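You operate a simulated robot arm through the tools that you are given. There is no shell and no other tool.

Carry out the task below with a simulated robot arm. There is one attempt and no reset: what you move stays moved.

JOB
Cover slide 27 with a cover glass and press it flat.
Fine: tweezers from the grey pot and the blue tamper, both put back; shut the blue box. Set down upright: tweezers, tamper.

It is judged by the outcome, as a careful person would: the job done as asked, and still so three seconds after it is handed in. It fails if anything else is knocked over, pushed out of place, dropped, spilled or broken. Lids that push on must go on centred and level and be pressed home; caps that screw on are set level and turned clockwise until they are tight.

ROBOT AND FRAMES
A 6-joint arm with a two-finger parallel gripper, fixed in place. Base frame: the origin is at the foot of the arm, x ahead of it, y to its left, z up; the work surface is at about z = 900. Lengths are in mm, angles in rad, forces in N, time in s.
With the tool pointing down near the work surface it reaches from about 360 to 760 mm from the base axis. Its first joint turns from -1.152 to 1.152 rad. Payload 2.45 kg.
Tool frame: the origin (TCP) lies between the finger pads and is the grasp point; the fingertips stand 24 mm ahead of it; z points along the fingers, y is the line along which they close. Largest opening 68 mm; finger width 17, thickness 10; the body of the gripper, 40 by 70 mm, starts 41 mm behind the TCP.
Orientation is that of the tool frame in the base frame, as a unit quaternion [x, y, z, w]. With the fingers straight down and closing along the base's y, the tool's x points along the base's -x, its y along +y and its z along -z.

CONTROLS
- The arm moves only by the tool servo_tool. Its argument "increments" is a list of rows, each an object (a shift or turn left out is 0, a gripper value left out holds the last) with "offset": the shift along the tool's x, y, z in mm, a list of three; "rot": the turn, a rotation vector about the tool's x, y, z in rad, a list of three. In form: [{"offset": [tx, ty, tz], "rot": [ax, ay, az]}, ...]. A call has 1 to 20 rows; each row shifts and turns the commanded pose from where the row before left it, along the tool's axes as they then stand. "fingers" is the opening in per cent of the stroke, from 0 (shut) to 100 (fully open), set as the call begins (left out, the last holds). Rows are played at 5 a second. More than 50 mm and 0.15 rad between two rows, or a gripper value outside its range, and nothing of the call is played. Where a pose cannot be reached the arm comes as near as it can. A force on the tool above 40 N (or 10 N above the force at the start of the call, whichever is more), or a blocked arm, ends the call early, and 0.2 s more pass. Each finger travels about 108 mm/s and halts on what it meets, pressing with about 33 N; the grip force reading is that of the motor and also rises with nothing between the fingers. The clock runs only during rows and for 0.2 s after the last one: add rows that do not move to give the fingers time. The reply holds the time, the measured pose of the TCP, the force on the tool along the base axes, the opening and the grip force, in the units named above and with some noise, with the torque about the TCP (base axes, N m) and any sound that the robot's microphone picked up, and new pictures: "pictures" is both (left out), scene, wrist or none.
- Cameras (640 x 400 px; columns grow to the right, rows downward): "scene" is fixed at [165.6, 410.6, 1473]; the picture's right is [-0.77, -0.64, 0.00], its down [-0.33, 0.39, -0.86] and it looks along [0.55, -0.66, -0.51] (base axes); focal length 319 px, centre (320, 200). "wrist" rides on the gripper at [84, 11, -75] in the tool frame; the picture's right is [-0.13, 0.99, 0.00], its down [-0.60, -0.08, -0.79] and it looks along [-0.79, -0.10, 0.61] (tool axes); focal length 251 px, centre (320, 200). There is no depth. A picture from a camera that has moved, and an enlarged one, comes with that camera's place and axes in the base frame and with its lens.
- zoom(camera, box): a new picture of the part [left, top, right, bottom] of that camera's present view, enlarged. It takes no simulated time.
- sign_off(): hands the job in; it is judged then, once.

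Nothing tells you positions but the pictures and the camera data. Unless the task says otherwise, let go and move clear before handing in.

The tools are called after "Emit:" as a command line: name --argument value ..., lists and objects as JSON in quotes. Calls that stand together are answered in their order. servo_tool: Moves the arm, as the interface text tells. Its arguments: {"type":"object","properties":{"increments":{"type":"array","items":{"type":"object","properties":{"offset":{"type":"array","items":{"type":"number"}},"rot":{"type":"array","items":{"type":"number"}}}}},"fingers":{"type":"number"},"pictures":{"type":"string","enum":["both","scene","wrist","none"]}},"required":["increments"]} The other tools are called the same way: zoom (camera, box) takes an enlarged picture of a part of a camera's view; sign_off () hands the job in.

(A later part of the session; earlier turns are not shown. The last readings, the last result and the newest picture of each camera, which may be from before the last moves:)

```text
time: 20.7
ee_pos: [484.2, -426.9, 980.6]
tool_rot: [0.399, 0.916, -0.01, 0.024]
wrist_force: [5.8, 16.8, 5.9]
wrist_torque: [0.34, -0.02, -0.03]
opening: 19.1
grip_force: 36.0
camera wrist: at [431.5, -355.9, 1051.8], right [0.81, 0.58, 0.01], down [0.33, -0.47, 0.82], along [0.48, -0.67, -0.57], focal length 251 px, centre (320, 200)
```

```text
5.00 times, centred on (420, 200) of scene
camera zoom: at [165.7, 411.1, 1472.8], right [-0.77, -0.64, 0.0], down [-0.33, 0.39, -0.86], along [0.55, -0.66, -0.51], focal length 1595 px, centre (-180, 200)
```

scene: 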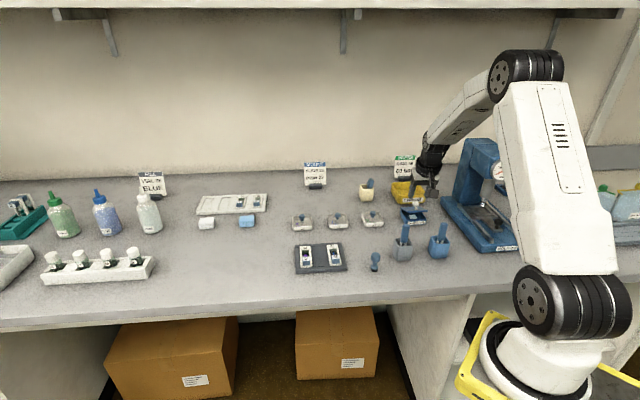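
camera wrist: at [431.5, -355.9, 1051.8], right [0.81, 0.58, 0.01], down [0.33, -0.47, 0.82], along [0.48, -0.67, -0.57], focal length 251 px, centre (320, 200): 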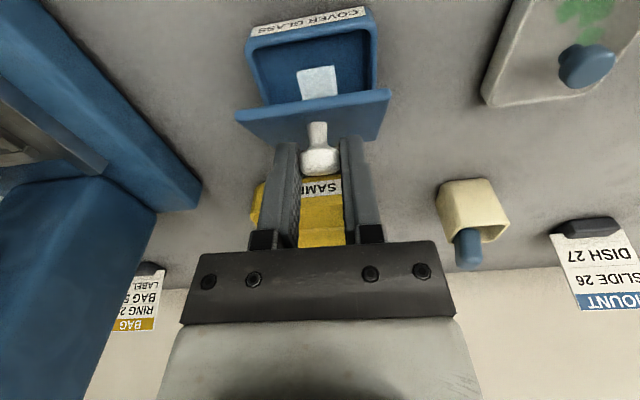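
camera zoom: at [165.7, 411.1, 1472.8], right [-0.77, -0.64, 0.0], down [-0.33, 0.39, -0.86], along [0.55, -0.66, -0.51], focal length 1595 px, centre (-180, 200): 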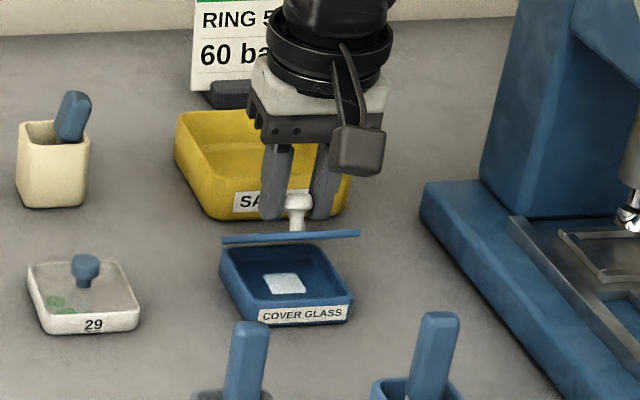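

That works well: the lid is opening smoothly with low force. I continue the arc.

Emit:
servo_tool --increments '[{"offset": [-2.94, 1, -1.15], "rot": [0, 0.05, 0]}, {"offset": [-2.94, 0, -1.15], "rot": [0, 0.05, 0]}, {"offset": [-2.94, 0, -1.15], "rot": [0, 0.05, 0]}, {"offset": [-2.94, 0, -1.15], "rot": [0, 0.05, 0]}, {"offset": [-2.94, 0, -1.15], "rot": [0, 0.05, 0]}, {}]' --pictures "wrist"

Emit:
zoom --camera "scene" --box '[370, 160, 470, 240]'

```text
time: 22.1
ee_pos: [494.0, -439.3, 986.3]
tool_rot: [0.397, 0.913, 0.04, -0.09]
wrist_force: [4.9, 6.8, 2.9]
wrist_torque: [0.08, -0.1, -0.04]
opening: 18.7
grip_force: 37.4
camera wrist: at [455.8, -381.3, 1076.6], right [0.81, 0.58, -0.03], down [0.45, -0.6, 0.66], along [0.37, -0.55, -0.75], focal length 251 px, centre (320, 200)
```

wrist: 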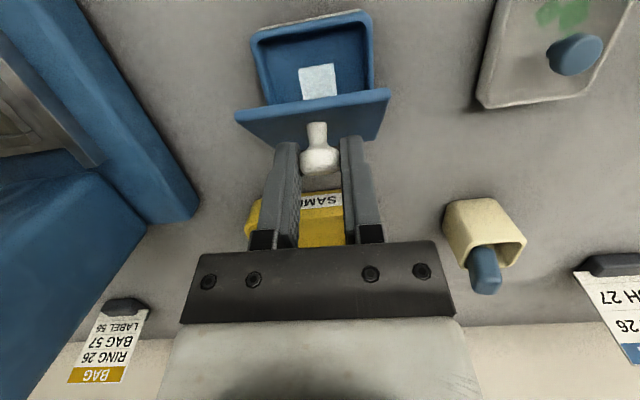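

```text
5.00 times, centred on (420, 200) of scene
camera zoom: at [165.7, 410.8, 1472.9], right [-0.77, -0.64, 0.0], down [-0.33, 0.39, -0.86], along [0.55, -0.66, -0.51], focal length 1595 px, centre (-180, 200)
```

zoom: 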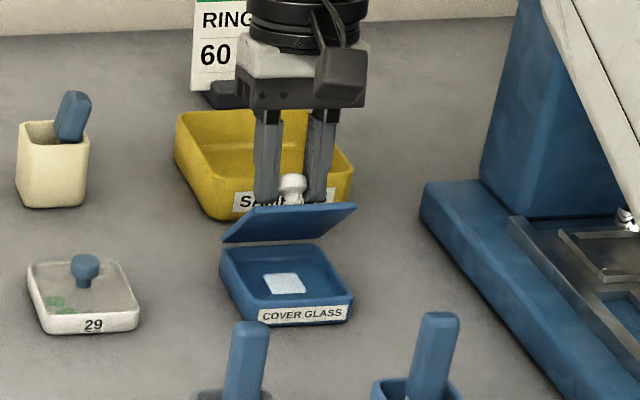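

Emit:
servo_tool --increments '[{"offset": [-2.94, 0, -1.15], "rot": [0, 0.05, 0]}, {"offset": [-2.94, 0, -1.15], "rot": [0, 0.05, 0]}, {}]' --pictures "wrist"

Emit:
zoom --camera "scene" --box '[370, 160, 470, 240]'

```text
time: 22.9
ee_pos: [499.3, -442.2, 986.5]
tool_rot: [0.395, 0.907, 0.059, -0.136]
wrist_force: [3.5, 6.4, 8.3]
wrist_torque: [0.13, -0.05, -0.07]
opening: 19.0
grip_force: 37.3
camera wrist: at [466.7, -392.7, 1084.0], right [0.81, 0.59, -0.04], down [0.49, -0.65, 0.58], along [0.32, -0.49, -0.81], focal length 251 px, centre (320, 200)
```

wrist: 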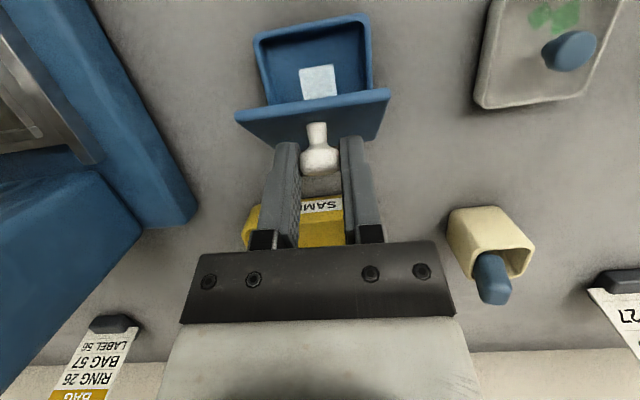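

```text
5.00 times, centred on (420, 200) of scene
camera zoom: at [165.6, 410.9, 1472.9], right [-0.77, -0.64, 0.0], down [-0.33, 0.39, -0.86], along [0.55, -0.66, -0.51], focal length 1595 px, centre (-180, 200)
```

zoom: 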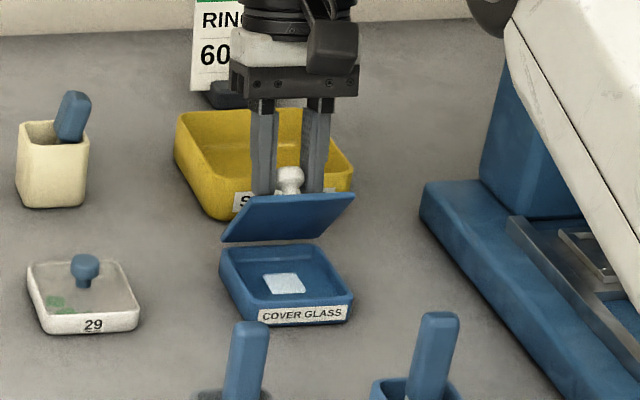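

The lid is at roughly 55°. I release, back out, straighten up, and push the lid from the front where the angle is now favourable.

Emit:
servo_tool --increments '[{}, {}]' --fingers 55 --pictures "none"

Emit:
servo_tool --increments '[{"offset": [0, 0, -25]}, {"offset": [0, 0, -20]}, {"rot": [0, -0.15, 0]}, {"rot": [0, -0.147, 0]}, {"offset": [37.5, 0, 0]}, {"offset": [37.5, 0, 0]}, {}]' --pictures "both"

Emit:
zoom --camera "scene" --box '[370, 160, 470, 240]'

Emit:
zoom --camera "wrist" --box '[220, 0, 420, 150]'

```text
time: 23.5
ee_pos: [498.7, -442.9, 986.3]
tool_rot: [0.394, 0.907, 0.059, -0.136]
wrist_force: [-0.1, 0.8, 0.5]
wrist_torque: [-0.04, 0.03, 0.03]
opening: 37.5
grip_force: 0.0
```

```text
time: 25.1
ee_pos: [455.3, -398.6, 1028.2]
tool_rot: [0.399, 0.917, 0.001, 0.001]
wrist_force: [-0.7, -0.1, -0.1]
wrist_torque: [0.03, 0.02, -0.02]
opening: 37.3
grip_force: 0.1
camera wrist: at [406.2, -328.8, 1104.3], right [0.81, 0.58, 0.0], down [0.35, -0.5, 0.79], along [0.46, -0.65, -0.61], focal length 251 px, centre (320, 200)
```

scene: 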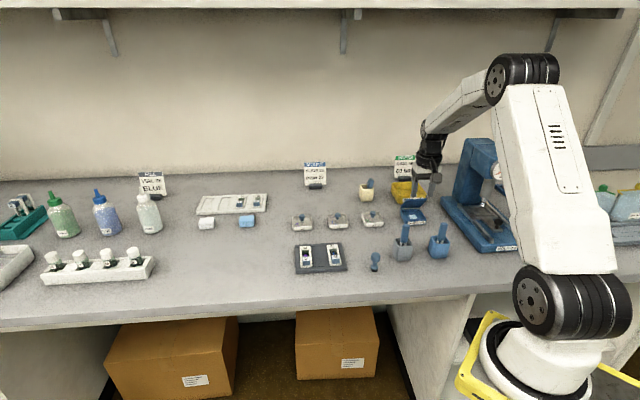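
wrist: 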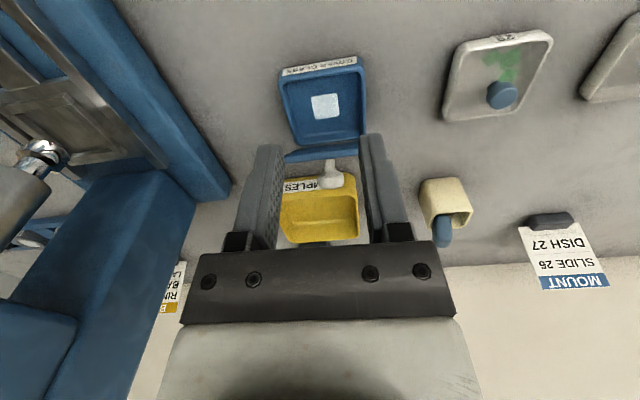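

```text
5.00 times, centred on (420, 200) of scene
camera zoom: at [165.6, 410.6, 1473.0], right [-0.77, -0.64, 0.0], down [-0.33, 0.39, -0.86], along [0.55, -0.66, -0.51], focal length 1595 px, centre (-180, 200)
```

zoom: 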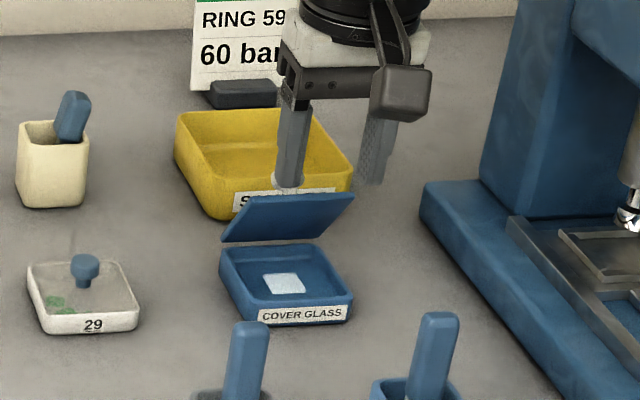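

```text
2.67 times, centred on (320, 75) of wrist
camera zoom: at [406.2, -328.8, 1104.3], right [0.81, 0.58, 0.0], down [0.35, -0.5, 0.79], along [0.46, -0.65, -0.61], focal length 670 px, centre (320, 533)
```

zoom: 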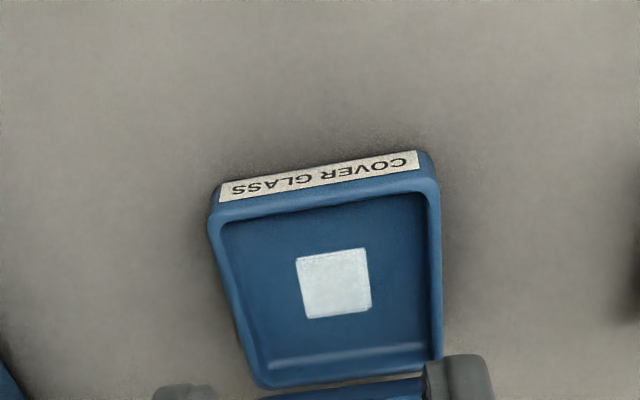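

The lid stays at about 57° on its own and the cover glass is visible in the middle of the box. I close the fingers, lower them in front of the lid, and push it upright.

Emit:
servo_tool --increments '[{}, {"offset": [0, 0, 27]}, {"offset": [0, 0, 27]}, {"offset": [-10, 1.5, 0]}, {"offset": [-9, 0, 0]}, {}]' --fingers 0 --pictures "wrist"

Emit:
zoom --camera "scene" --box '[370, 160, 470, 240]'

```text
time: 26.5
ee_pos: [471.0, -410.4, 975.1]
tool_rot: [0.399, 0.917, 0.0, 0.0]
wrist_force: [-0.4, 0.0, 0.2]
wrist_torque: [-0.01, -0.02, 0.03]
opening: 0.3
grip_force: 23.3
camera wrist: at [420.4, -341.3, 1051.0], right [0.81, 0.58, 0.0], down [0.35, -0.5, 0.79], along [0.46, -0.64, -0.61], focal length 251 px, centre (320, 200)
```

wrist: 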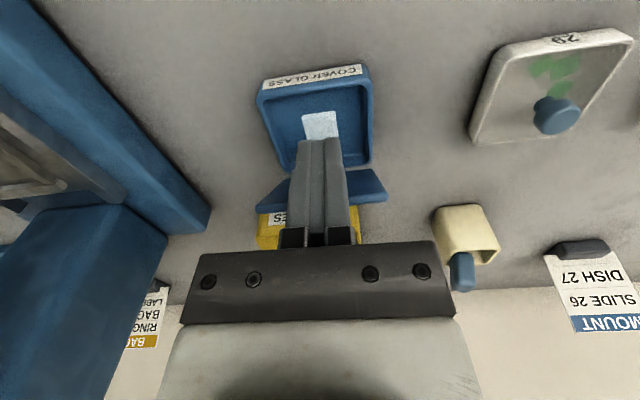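

```text
5.00 times, centred on (420, 200) of scene
camera zoom: at [165.6, 410.6, 1473.0], right [-0.77, -0.64, 0.0], down [-0.33, 0.39, -0.86], along [0.55, -0.66, -0.51], focal length 1595 px, centre (-180, 200)
```

zoom: 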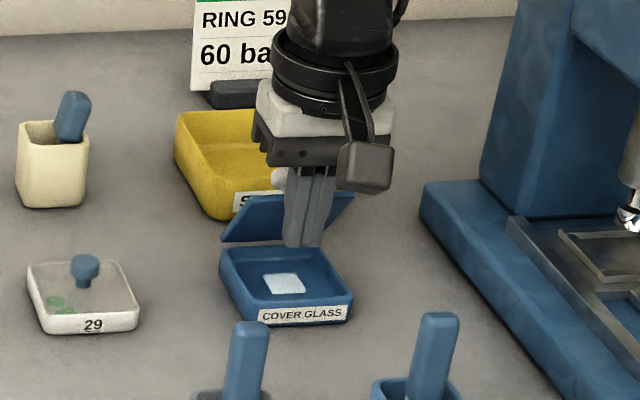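

Emit:
servo_tool --increments '[{"offset": [-6, 0, -1]}, {"offset": [-6, 0, -2]}, {"offset": [-6, 0, -1.5]}, {"offset": [-6, 0, -1]}, {}]' --pictures "wrist"

Emit:
zoom --camera "scene" --box '[370, 160, 470, 240]'

```text
time: 27.7
ee_pos: [486.8, -428.5, 980.7]
tool_rot: [0.399, 0.917, 0.0, 0.0]
wrist_force: [-1.0, 0.5, -0.1]
wrist_torque: [-0.01, 0.03, 0.01]
opening: 0.0
grip_force: 23.6
camera wrist: at [436.5, -359.9, 1056.1], right [0.81, 0.58, 0.0], down [0.35, -0.5, 0.79], along [0.46, -0.64, -0.61], focal length 251 px, centre (320, 200)
```

wrist: 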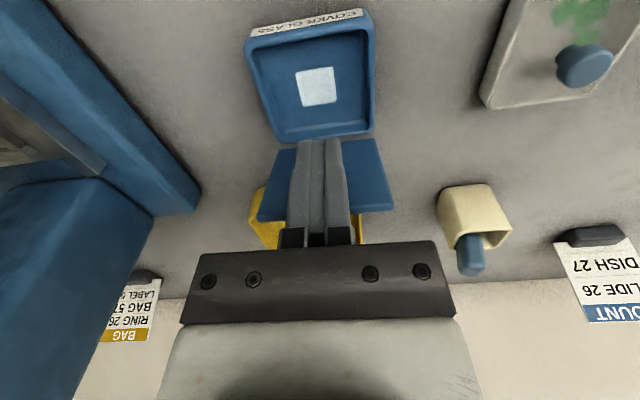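

```text
5.00 times, centred on (420, 200) of scene
camera zoom: at [165.6, 410.6, 1473.0], right [-0.77, -0.64, 0.0], down [-0.33, 0.39, -0.86], along [0.55, -0.66, -0.51], focal length 1595 px, centre (-180, 200)
```

zoom: 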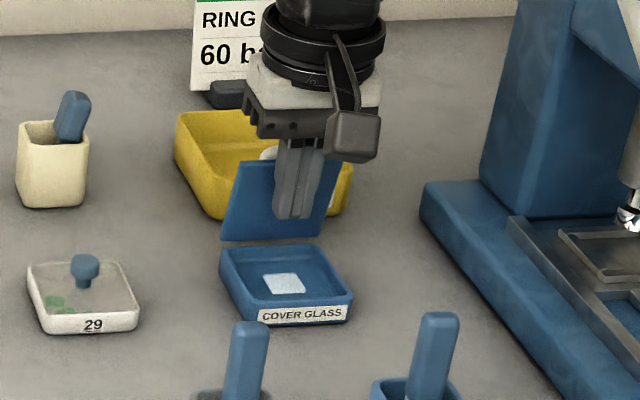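

The lid is nearly vertical with almost no force. I push a little further to take it past upright.

Emit:
servo_tool --increments '[{"offset": [-5, 0, -1]}, {"offset": [-5, 0, -1]}, {"offset": [-5, 0, -1]}, {}]' --pictures "wrist"

Emit:
zoom --camera "scene" --box '[370, 160, 470, 240]'

```text
time: 28.7
ee_pos: [495.3, -439.2, 984.3]
tool_rot: [0.399, 0.917, 0.001, 0.0]
wrist_force: [0.3, 0.1, 0.5]
wrist_torque: [0.01, -0.02, -0.01]
opening: 0.0
grip_force: 23.3
camera wrist: at [446.5, -370.7, 1059.2], right [0.81, 0.58, 0.0], down [0.35, -0.5, 0.79], along [0.46, -0.64, -0.61], focal length 251 px, centre (320, 200)
```

wrist: 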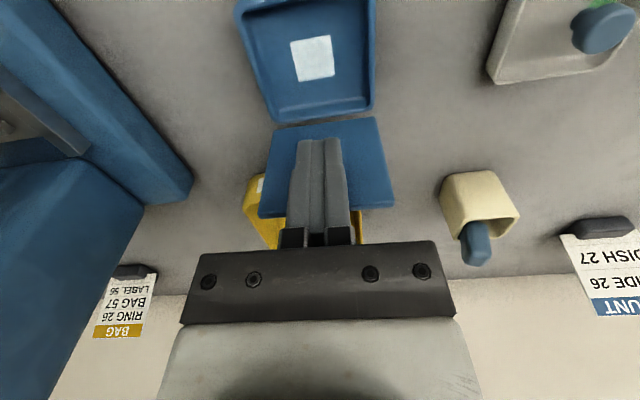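

```text
5.00 times, centred on (420, 200) of scene
camera zoom: at [165.6, 410.6, 1473.0], right [-0.77, -0.64, 0.0], down [-0.33, 0.39, -0.86], along [0.55, -0.66, -0.51], focal length 1595 px, centre (-180, 200)
```

zoom: 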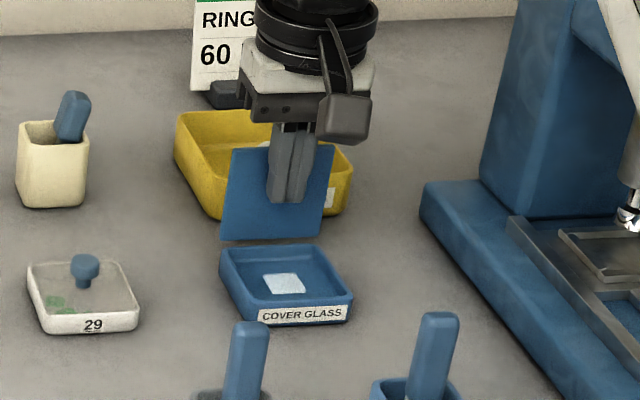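

The lid is open past vertical and stays. Now I lift away and go to look at the tweezers in the grey pot.

Emit:
servo_tool --increments '[{"offset": [0, 0, -50]}, {"offset": [0, 0, -50]}, {"rot": [0, 0, -0.137]}, {"rot": [0, 0, -0.137]}, {"rot": [0, 0, -0.137]}, {"rot": [0, 0, -0.137]}, {"rot": [0, 0, -0.137]}, {"rot": [0, 0, -0.135]}, {"offset": [13, 40.2, -5]}, {"offset": [13, 40.2, -5]}, {"offset": [13, 40.2, -5]}, {"offset": [13, 40.2, -5]}, {"offset": [13, 40.2, -5]}, {}]' --fingers 60 --pictures "both"

Emit:
zoom --camera "wrist" --box '[220, 0, 420, 130]'

Emit:
zoom --camera "scene" --box '[360, 180, 460, 280]'

```text
time: 31.7
ee_pos: [433.3, -238.2, 1111.9]
tool_rot: [0.0, 1.0, 0.0, 0.001]
wrist_force: [0.6, -0.3, -0.4]
wrist_torque: [-0.03, 0.01, -0.01]
opening: 40.7
grip_force: 0.1
camera wrist: at [349.0, -226.8, 1187.3], right [0.13, 0.99, 0.0], down [0.6, -0.08, 0.79], along [0.79, -0.1, -0.61], focal length 251 px, centre (320, 200)
```

scene: 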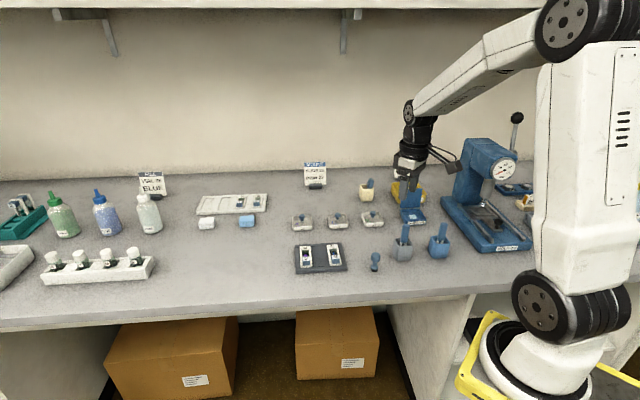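
wrist: 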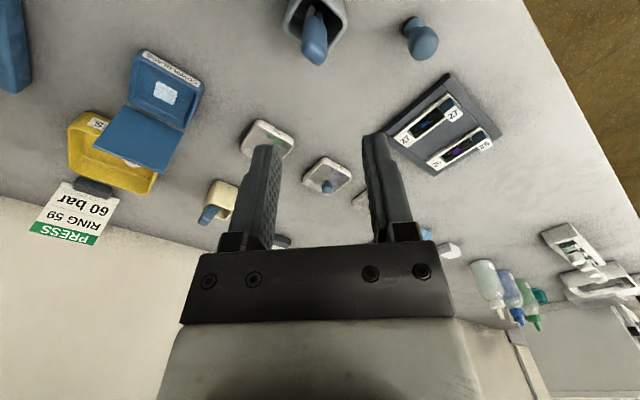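

```text
3.08 times, centred on (320, 65) of wrist
camera zoom: at [349.0, -226.8, 1187.3], right [0.13, 0.99, 0.0], down [0.6, -0.08, 0.79], along [0.79, -0.1, -0.61], focal length 774 px, centre (320, 615)
```

zoom: 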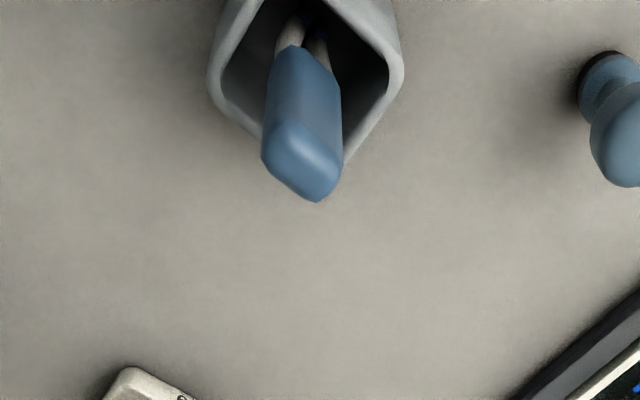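

```text
4.00 times, centred on (410, 230) of scene
camera zoom: at [165.6, 410.6, 1473.0], right [-0.77, -0.64, 0.0], down [-0.33, 0.39, -0.86], along [0.55, -0.66, -0.51], focal length 1276 px, centre (-40, 80)
```

zoom: 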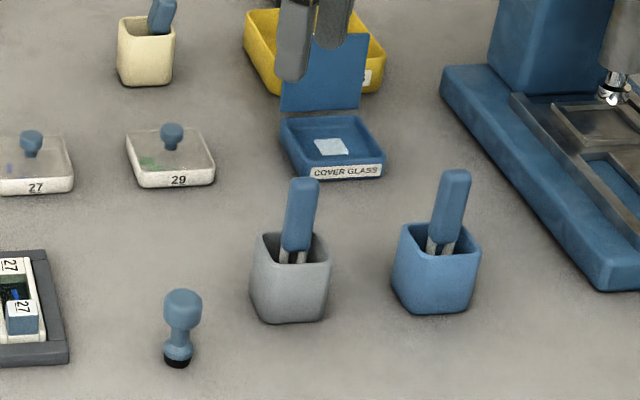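

The tweezers handle is about 10 × 16 mm, 55 mm long, centred near (423,-240), top at z≈1003, turned about 45° like the box. I line up over it with the fingers closing across the 16 mm side.

Emit:
servo_tool --increments '[{"rot": [0, 0, 0.137]}, {"rot": [0, 0, 0.137]}, {"rot": [0, 0, 0.137]}, {"rot": [0, 0, 0.137]}, {"rot": [0, 0, 0.137]}, {"rot": [0, 0, 0.135]}, {"offset": [6, -9.1, 40]}, {}]' --pictures "both"

Emit:
zoom --camera "wrist" --box '[220, 40, 420, 190]'

Emit:
zoom --camera "scene" --box '[370, 180, 450, 260]'

```text
time: 33.5
ee_pos: [420.2, -240.3, 1069.0]
tool_rot: [0.399, 0.917, 0.0, 0.0]
wrist_force: [0.1, 0.3, 0.1]
wrist_torque: [-0.01, -0.01, 0.0]
opening: 40.6
grip_force: 0.1
camera wrist: at [370.3, -172.4, 1145.3], right [0.81, 0.58, 0.0], down [0.35, -0.5, 0.79], along [0.46, -0.65, -0.61], focal length 251 px, centre (320, 200)
```

scene: 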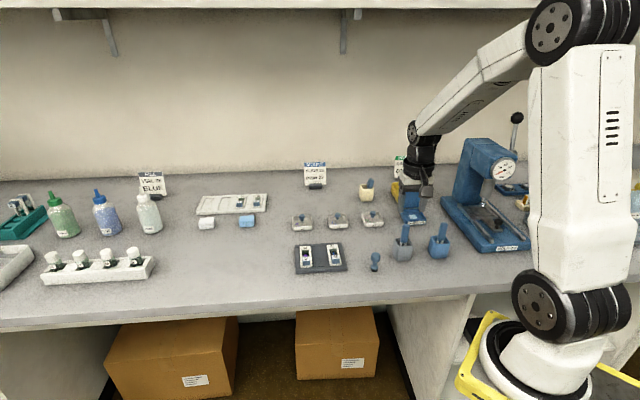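
wrist: 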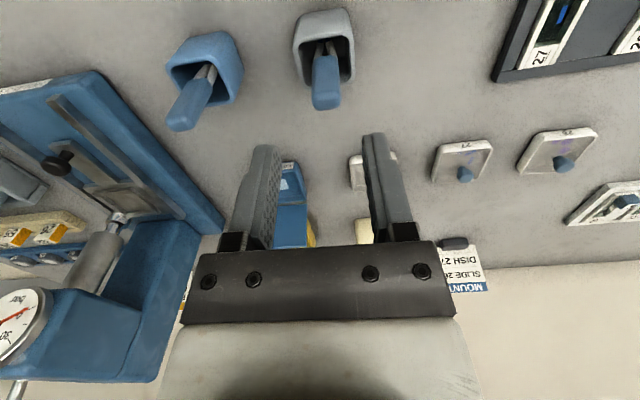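

```text
2.67 times, centred on (320, 115) of wrist
camera zoom: at [370.3, -172.4, 1145.3], right [0.81, 0.58, 0.0], down [0.35, -0.5, 0.79], along [0.46, -0.65, -0.61], focal length 670 px, centre (320, 427)
```

zoom: 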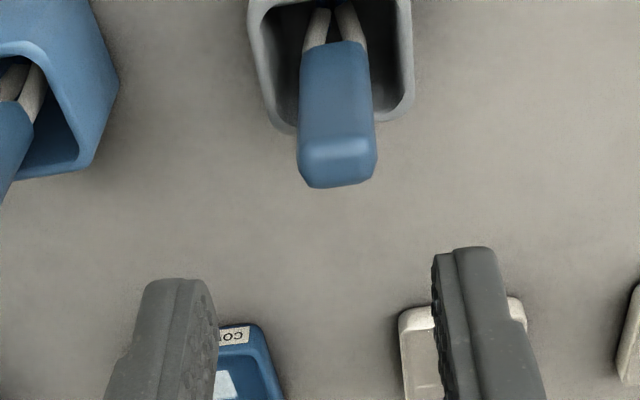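

```text
5.00 times, centred on (410, 220) of scene
camera zoom: at [165.6, 410.6, 1473.0], right [-0.77, -0.64, 0.0], down [-0.33, 0.39, -0.86], along [0.55, -0.66, -0.51], focal length 1595 px, centre (-130, 100)
```

zoom: 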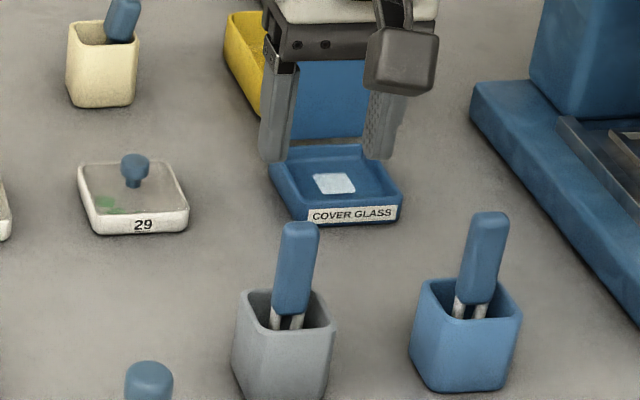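

The handle is about 4 mm to the tool's +y side. I correct, descend to z≈984 (tips above the pot rim), and grip.

Emit:
servo_tool --increments '[{"offset": [-1.5, 4.2, 20]}, {"offset": [0, 0, 35]}, {"offset": [0, 0, 30]}, {}]' --pictures "both"

Emit:
zoom --camera "wrist" --box '[220, 80, 420, 230]'

Emit:
zoom --camera "scene" --box '[370, 190, 450, 270]'

```text
time: 34.5
ee_pos: [424.5, -237.6, 986.4]
tool_rot: [0.399, 0.917, 0.0, 0.001]
wrist_force: [-0.1, 0.6, 1.4]
wrist_torque: [0.01, -0.02, 0.0]
opening: 40.9
grip_force: 0.1
camera wrist: at [375.6, -169.5, 1061.0], right [0.81, 0.58, 0.0], down [0.35, -0.5, 0.79], along [0.46, -0.64, -0.61], focal length 251 px, centre (320, 200)
```

scene: 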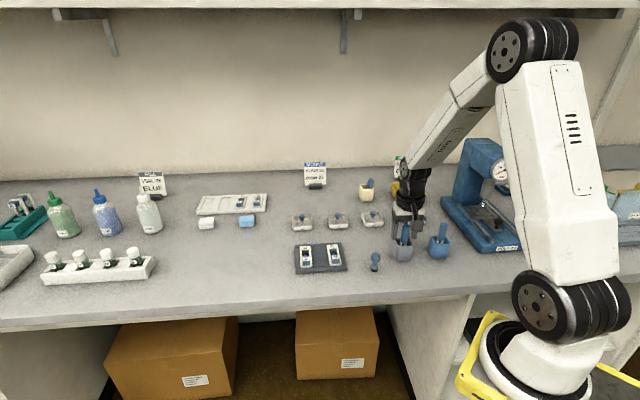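
wrist: 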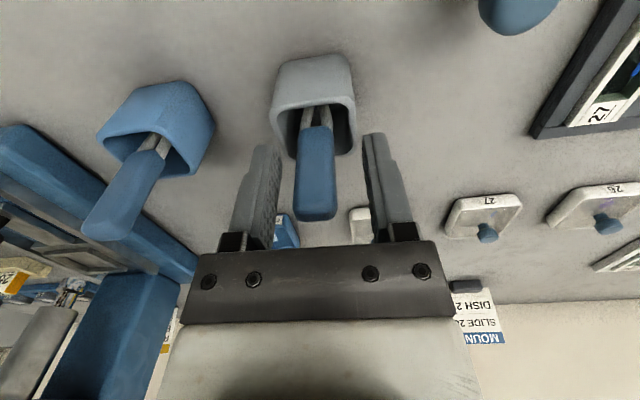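

```text
2.67 times, centred on (320, 155) of wrist
camera zoom: at [375.6, -169.5, 1061.0], right [0.81, 0.58, 0.0], down [0.35, -0.5, 0.79], along [0.46, -0.64, -0.61], focal length 670 px, centre (320, 320)
```

zoom: 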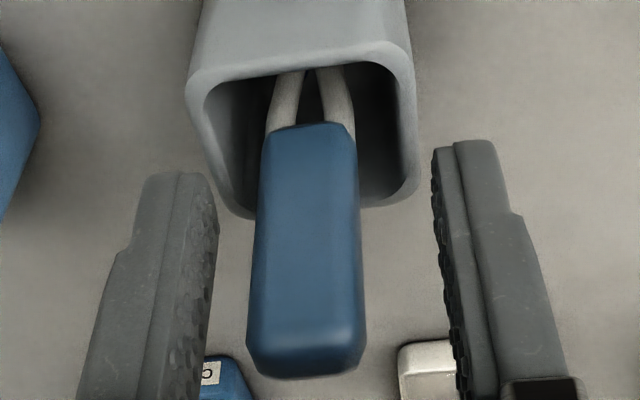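

```text
5.00 times, centred on (410, 230) of scene
camera zoom: at [165.6, 410.6, 1473.0], right [-0.77, -0.64, 0.0], down [-0.33, 0.39, -0.86], along [0.55, -0.66, -0.51], focal length 1595 px, centre (-130, 50)
```

zoom: 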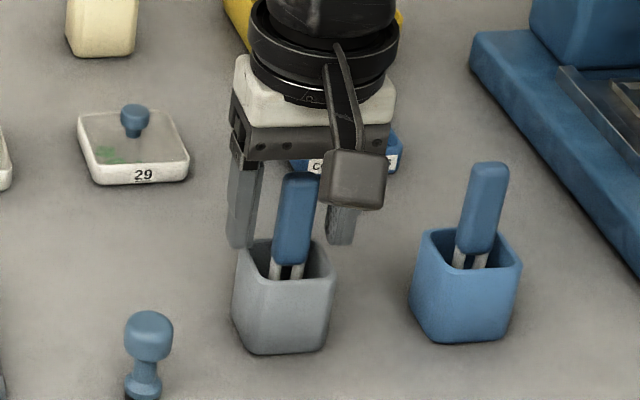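

Emit:
servo_tool --increments '[{"offset": [0, -1.5, 0]}, {}, {}, {}]' --fingers 10 --pictures "wrist"

Emit:
zoom --camera "wrist" --box '[220, 80, 420, 230]'

```text
time: 35.5
ee_pos: [425.4, -238.2, 985.0]
tool_rot: [0.399, 0.917, 0.001, 0.0]
wrist_force: [0.4, -0.2, -0.6]
wrist_torque: [0.01, -0.03, -0.01]
opening: 18.2
grip_force: 32.6
camera wrist: at [374.8, -170.5, 1061.0], right [0.81, 0.58, 0.0], down [0.35, -0.5, 0.79], along [0.46, -0.64, -0.61], focal length 251 px, centre (320, 200)
```

wrist: 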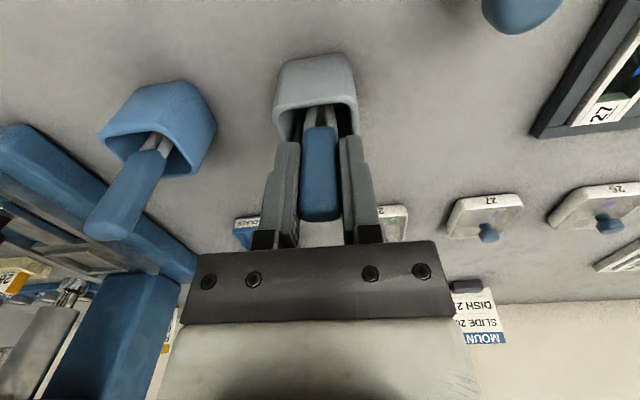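

```text
2.67 times, centred on (320, 155) of wrist
camera zoom: at [374.8, -170.5, 1061.0], right [0.81, 0.58, 0.0], down [0.35, -0.5, 0.79], along [0.46, -0.64, -0.61], focal length 670 px, centre (320, 320)
```

zoom: 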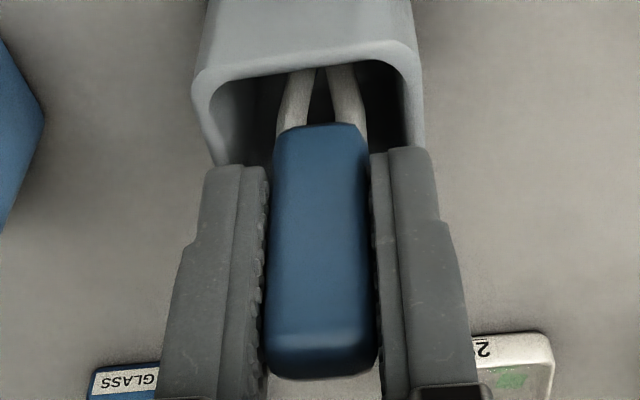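

The tweezers are gripped (18 mm). I note this pose for putting them back, and lift straight up.

Emit:
servo_tool --increments '[{"offset": [0, 0, -20]}, {"offset": [0, 0, -40]}, {"offset": [0, 0, -40]}, {}]' --pictures "both"

Emit:
zoom --camera "wrist" --box '[220, 60, 420, 210]'

Emit:
zoom --camera "scene" --box '[370, 160, 450, 270]'

```text
time: 36.5
ee_pos: [425.1, -241.4, 1085.2]
tool_rot: [0.399, 0.917, 0.0, 0.0]
wrist_force: [-0.2, 0.6, 0.5]
wrist_torque: [0.0, -0.01, 0.01]
opening: 18.0
grip_force: 33.4
camera wrist: at [375.2, -170.9, 1161.0], right [0.81, 0.58, 0.0], down [0.35, -0.5, 0.79], along [0.46, -0.64, -0.61], focal length 251 px, centre (320, 200)
```

scene: 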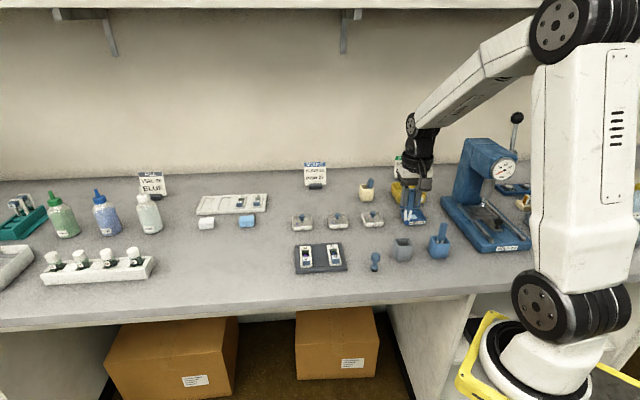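
wrist: 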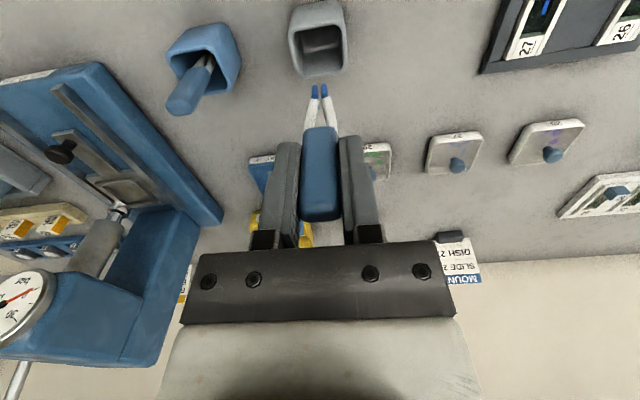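

```text
2.67 times, centred on (320, 135) of wrist
camera zoom: at [375.2, -170.9, 1161.0], right [0.81, 0.58, 0.0], down [0.35, -0.5, 0.79], along [0.46, -0.64, -0.61], focal length 670 px, centre (320, 373)
```

zoom: 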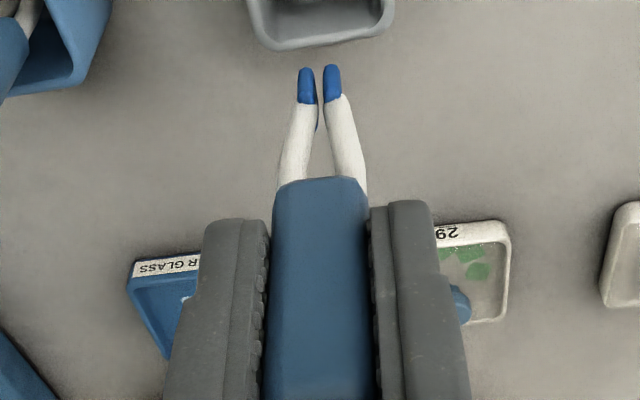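

```text
3.64 times, centred on (410, 215) of scene
camera zoom: at [165.6, 410.6, 1473.0], right [-0.77, -0.64, 0.0], down [-0.33, 0.39, -0.86], along [0.55, -0.66, -0.51], focal length 1160 px, centre (-7, 146)
```

zoom: 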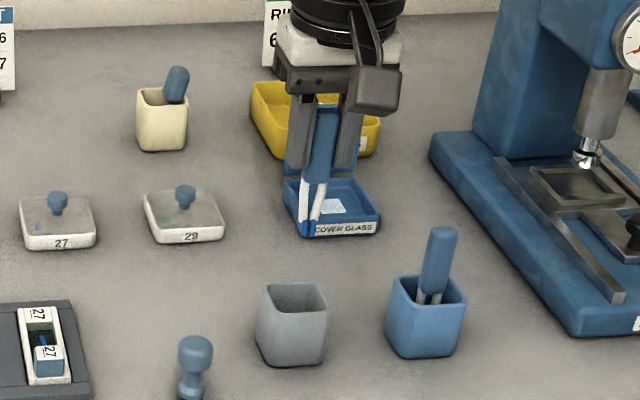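

The tweezers have two prongs ending in blue tips, about 78 mm below the TCP. I carry them over the open box and check their position against the cover glass.

Emit:
servo_tool --increments '[{"offset": [-35.4, -16.9, 0]}, {"offset": [-35.4, -16.9, 0]}, {"offset": [-35.4, -16.9, 0]}, {"offset": [-35.4, -16.9, 0]}, {"offset": [-35.4, -16.9, 0]}, {"offset": [0, 0, 30]}, {"offset": [0, 0, 25]}, {}]' --pictures "both"

Emit:
zoom --camera "wrist" --box '[250, 30, 390, 150]'

Emit:
zoom --camera "scene" --box '[390, 180, 440, 230]'

```text
time: 38.3
ee_pos: [479.8, -426.5, 1028.0]
tool_rot: [0.399, 0.917, 0.0, 0.0]
wrist_force: [-0.2, 0.4, -0.2]
wrist_torque: [-0.01, -0.01, 0.02]
opening: 18.1
grip_force: 33.0
camera wrist: at [431.8, -356.4, 1103.6], right [0.81, 0.58, 0.0], down [0.35, -0.5, 0.79], along [0.46, -0.64, -0.61], focal length 251 px, centre (320, 200)
```

scene: 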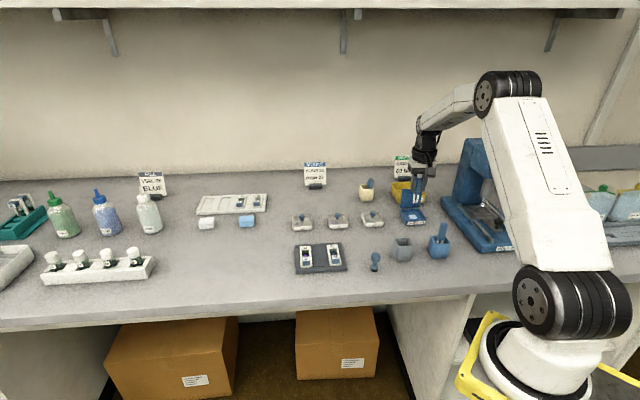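
wrist: 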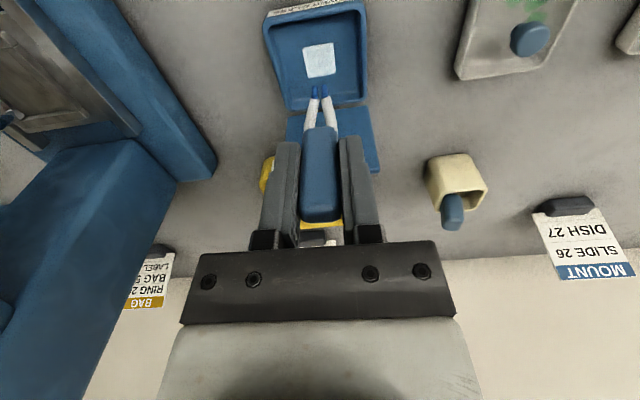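

```text
3.33 times, centred on (320, 90) of wrist
camera zoom: at [431.8, -356.4, 1103.6], right [0.81, 0.58, 0.0], down [0.35, -0.5, 0.79], along [0.46, -0.64, -0.61], focal length 838 px, centre (320, 567)
```

zoom: 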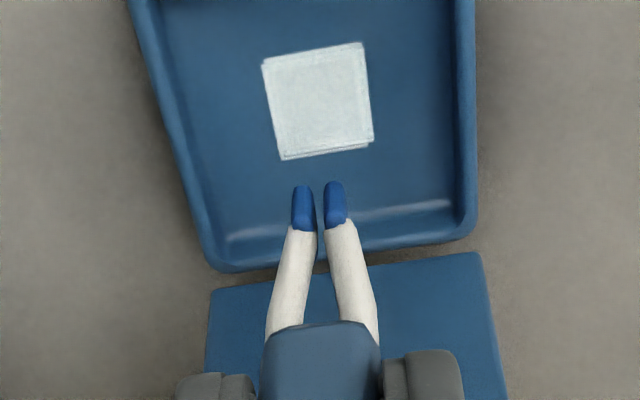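

```text
8.00 times, centred on (415, 205) of scene
camera zoom: at [165.6, 410.6, 1473.0], right [-0.77, -0.64, 0.0], down [-0.33, 0.39, -0.86], along [0.55, -0.66, -0.51], focal length 2552 px, centre (-440, 160)
```

zoom: 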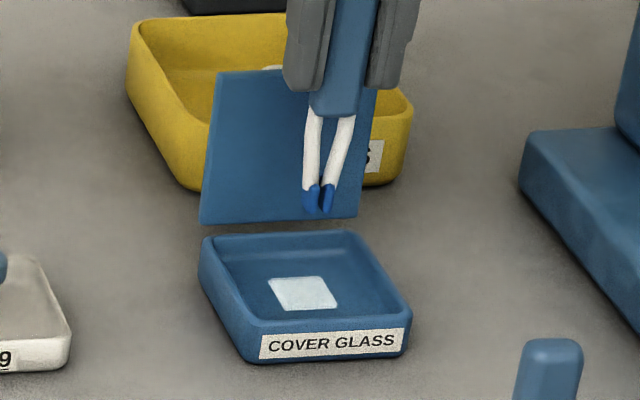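

There is a small stack of cover glasses, its top at about (480,-424,912); the tips are at about (478.5,-422,952). I shift 2.6 mm and come down gently onto the top glass.

Emit:
servo_tool --increments '[{"offset": [-2.6, -0.2, 10]}, {"offset": [0, 0, 12]}, {"offset": [0, 0, 11]}, {}]' --pictures "both"

Emit:
zoom --camera "wrist" --box '[250, 30, 390, 150]'

Emit:
zoom --camera "scene" --box '[390, 190, 440, 240]'

```text
time: 39.3
ee_pos: [484.5, -427.6, 995.5]
tool_rot: [0.398, 0.917, 0.0, 0.001]
wrist_force: [0.2, 0.3, -0.3]
wrist_torque: [0.03, -0.03, -0.01]
opening: 17.9
grip_force: 33.5
camera wrist: at [435.8, -358.6, 1071.9], right [0.81, 0.58, 0.0], down [0.35, -0.5, 0.79], along [0.46, -0.65, -0.61], focal length 251 px, centre (320, 200)
```

scene: 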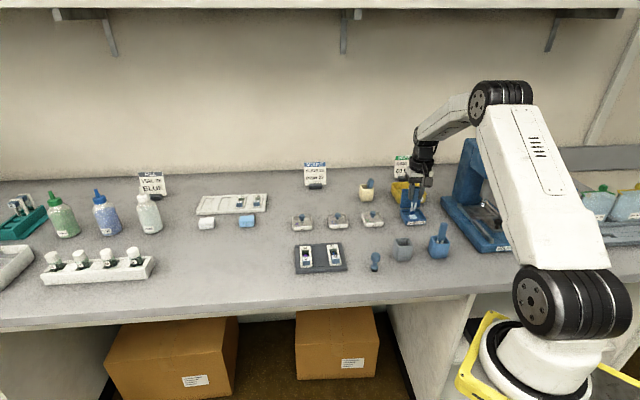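
wrist: 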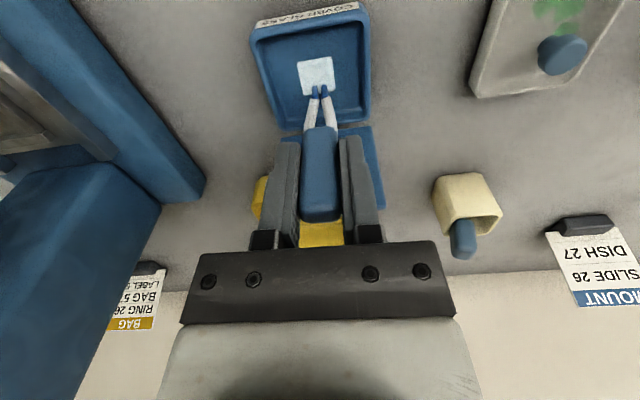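

```text
3.33 times, centred on (320, 90) of wrist
camera zoom: at [435.8, -358.6, 1071.9], right [0.81, 0.58, 0.0], down [0.35, -0.5, 0.79], along [0.46, -0.65, -0.61], focal length 838 px, centre (320, 567)
```

zoom: 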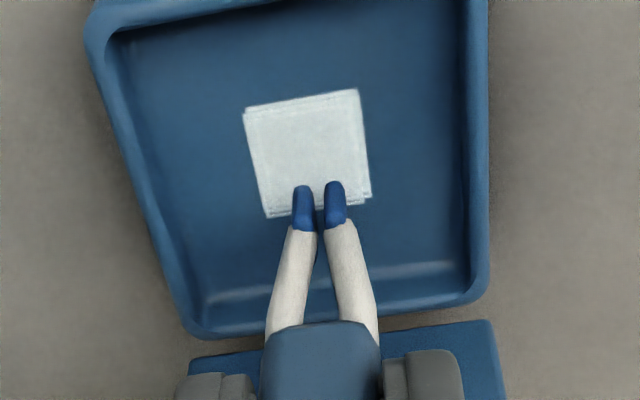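

```text
8.00 times, centred on (415, 215) of scene
camera zoom: at [165.6, 410.6, 1473.0], right [-0.77, -0.64, 0.0], down [-0.33, 0.39, -0.86], along [0.55, -0.66, -0.51], focal length 2552 px, centre (-440, 80)
```

zoom: 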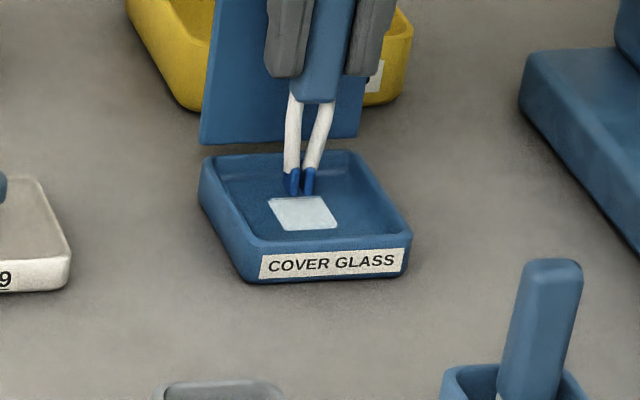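

Comparing both views, the tips need about 3.7 mm toward the front and 1.2 mm sideways, and they are about 5.6 mm above the glass. I correct and descend in small steps.

Emit:
servo_tool --increments '[{"offset": [3.7, -1.2, 0]}, {"offset": [0, 0, 3]}, {}]' --pictures "wrist"

Emit:
zoom --camera "wrist" --box '[250, 30, 390, 150]'

Emit:
zoom --camera "scene" --box '[390, 190, 440, 240]'

```text
time: 40.1
ee_pos: [481.3, -427.3, 993.9]
tool_rot: [0.398, 0.917, 0.0, 0.0]
wrist_force: [-0.1, -0.6, -0.4]
wrist_torque: [-0.02, 0.01, 0.01]
opening: 18.0
grip_force: 33.5
camera wrist: at [432.1, -357.9, 1069.2], right [0.81, 0.58, 0.0], down [0.35, -0.5, 0.79], along [0.46, -0.64, -0.61], focal length 251 px, centre (320, 200)
```

wrist: 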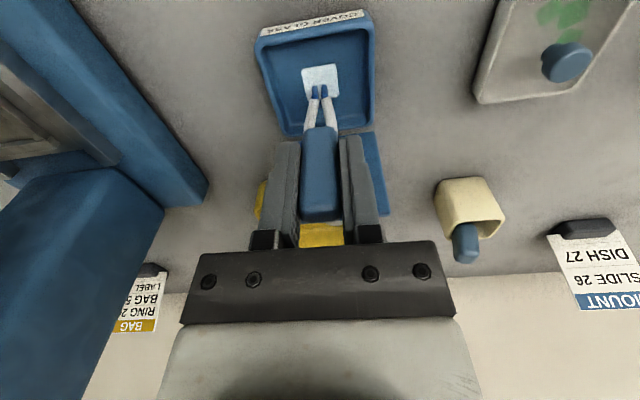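

```text
3.33 times, centred on (320, 90) of wrist
camera zoom: at [432.1, -357.9, 1069.2], right [0.81, 0.58, 0.0], down [0.35, -0.5, 0.79], along [0.46, -0.64, -0.61], focal length 838 px, centre (320, 567)
```

zoom: 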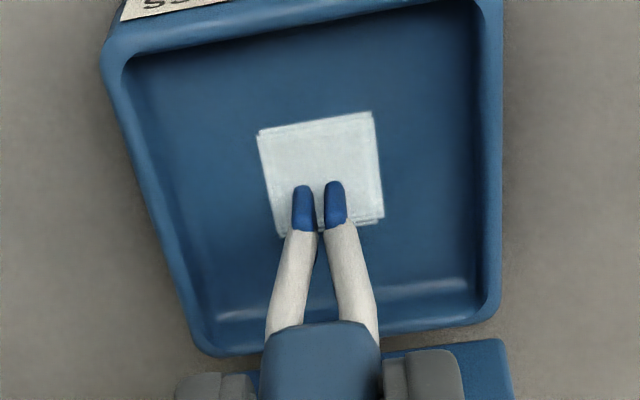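

```text
8.00 times, centred on (415, 215) of scene
camera zoom: at [165.6, 410.6, 1473.0], right [-0.77, -0.64, 0.0], down [-0.33, 0.39, -0.86], along [0.55, -0.66, -0.51], focal length 2552 px, centre (-440, 80)
```

zoom: 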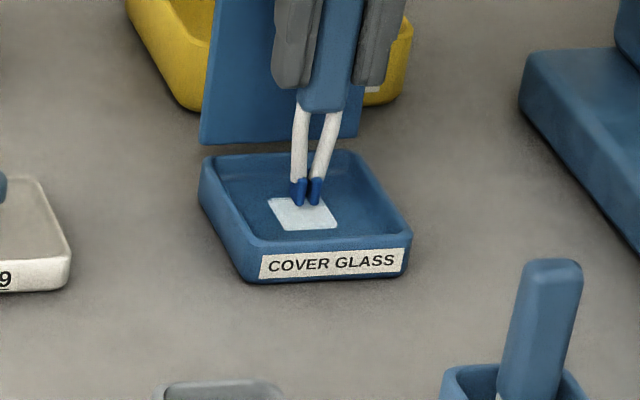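

Emit:
servo_tool --increments '[{"offset": [0.5, 1.2, 0]}, {"offset": [0, 0, 1.5]}, {"offset": [0, 0, 0.7]}, {}]' --pictures "none"

Emit:
servo_tool --increments '[{"offset": [0, 0, 0.7]}, {}]' --pictures "wrist"

Emit:
zoom --camera "wrist" --box '[250, 30, 390, 150]'

Emit:
zoom --camera "scene" --box '[400, 195, 430, 225]'

```text
time: 41.1
ee_pos: [482.2, -425.5, 991.0]
tool_rot: [0.398, 0.917, -0.001, 0.001]
wrist_force: [-0.3, 0.4, -0.7]
wrist_torque: [-0.01, -0.03, -0.03]
opening: 17.7
grip_force: 32.9
```

```text
time: 41.7
ee_pos: [480.9, -425.3, 989.4]
tool_rot: [0.398, 0.917, 0.001, 0.0]
wrist_force: [0.3, -0.6, -0.2]
wrist_torque: [0.0, -0.01, 0.0]
opening: 17.8
grip_force: 33.2
camera wrist: at [432.0, -356.6, 1065.6], right [0.81, 0.58, 0.0], down [0.35, -0.5, 0.79], along [0.46, -0.64, -0.61], focal length 251 px, centre (320, 200)
```

wrist: 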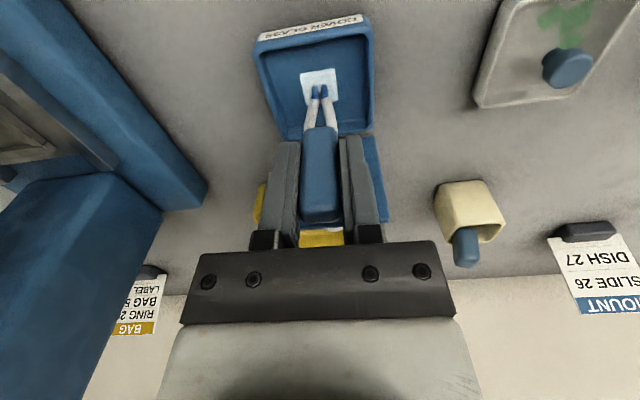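

```text
3.33 times, centred on (320, 90) of wrist
camera zoom: at [432.0, -356.6, 1065.6], right [0.81, 0.58, 0.0], down [0.35, -0.5, 0.79], along [0.46, -0.64, -0.61], focal length 838 px, centre (320, 567)
```

zoom: 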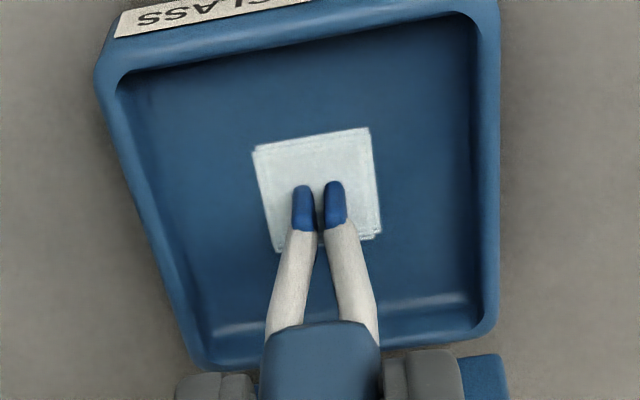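

```text
13.33 times, centred on (415, 210) of scene
camera zoom: at [165.6, 410.6, 1473.0], right [-0.77, -0.64, 0.0], down [-0.33, 0.39, -0.86], along [0.55, -0.66, -0.51], focal length 4253 px, centre (-947, 67)
```

zoom: 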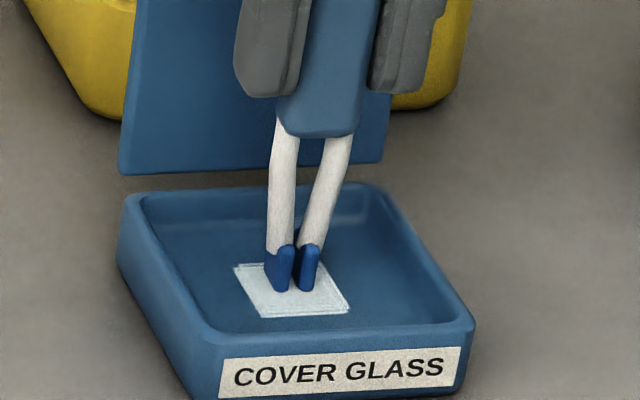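

The tips are centred just over the stack. I go down in half-millimetre steps until there is contact.

Emit:
servo_tool --increments '[{"offset": [0, 0, 0.5]}, {"offset": [0, 0, 0.5]}, {}]' --pictures "none"

Emit:
zoom --camera "scene" --box '[400, 195, 430, 225]'

```text
time: 42.5
ee_pos: [483.0, -425.5, 988.8]
tool_rot: [0.398, 0.917, -0.001, 0.0]
wrist_force: [0.1, 1.6, 3.2]
wrist_torque: [0.09, -0.01, 0.0]
opening: 18.0
grip_force: 33.0
```

```text
13.33 times, centred on (415, 210) of scene
camera zoom: at [165.6, 410.7, 1473.0], right [-0.77, -0.64, 0.0], down [-0.33, 0.39, -0.86], along [0.55, -0.66, -0.51], focal length 4253 px, centre (-947, 67)
```

zoom: 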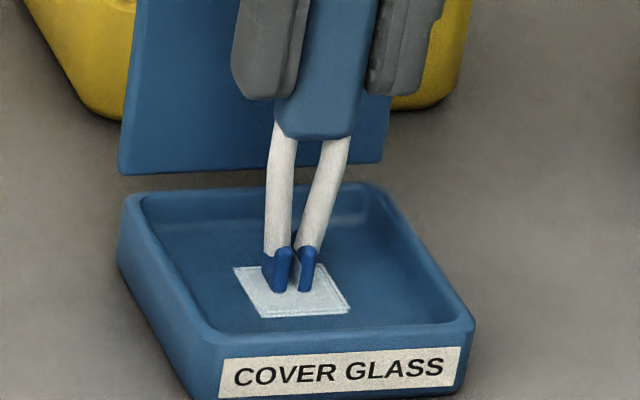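

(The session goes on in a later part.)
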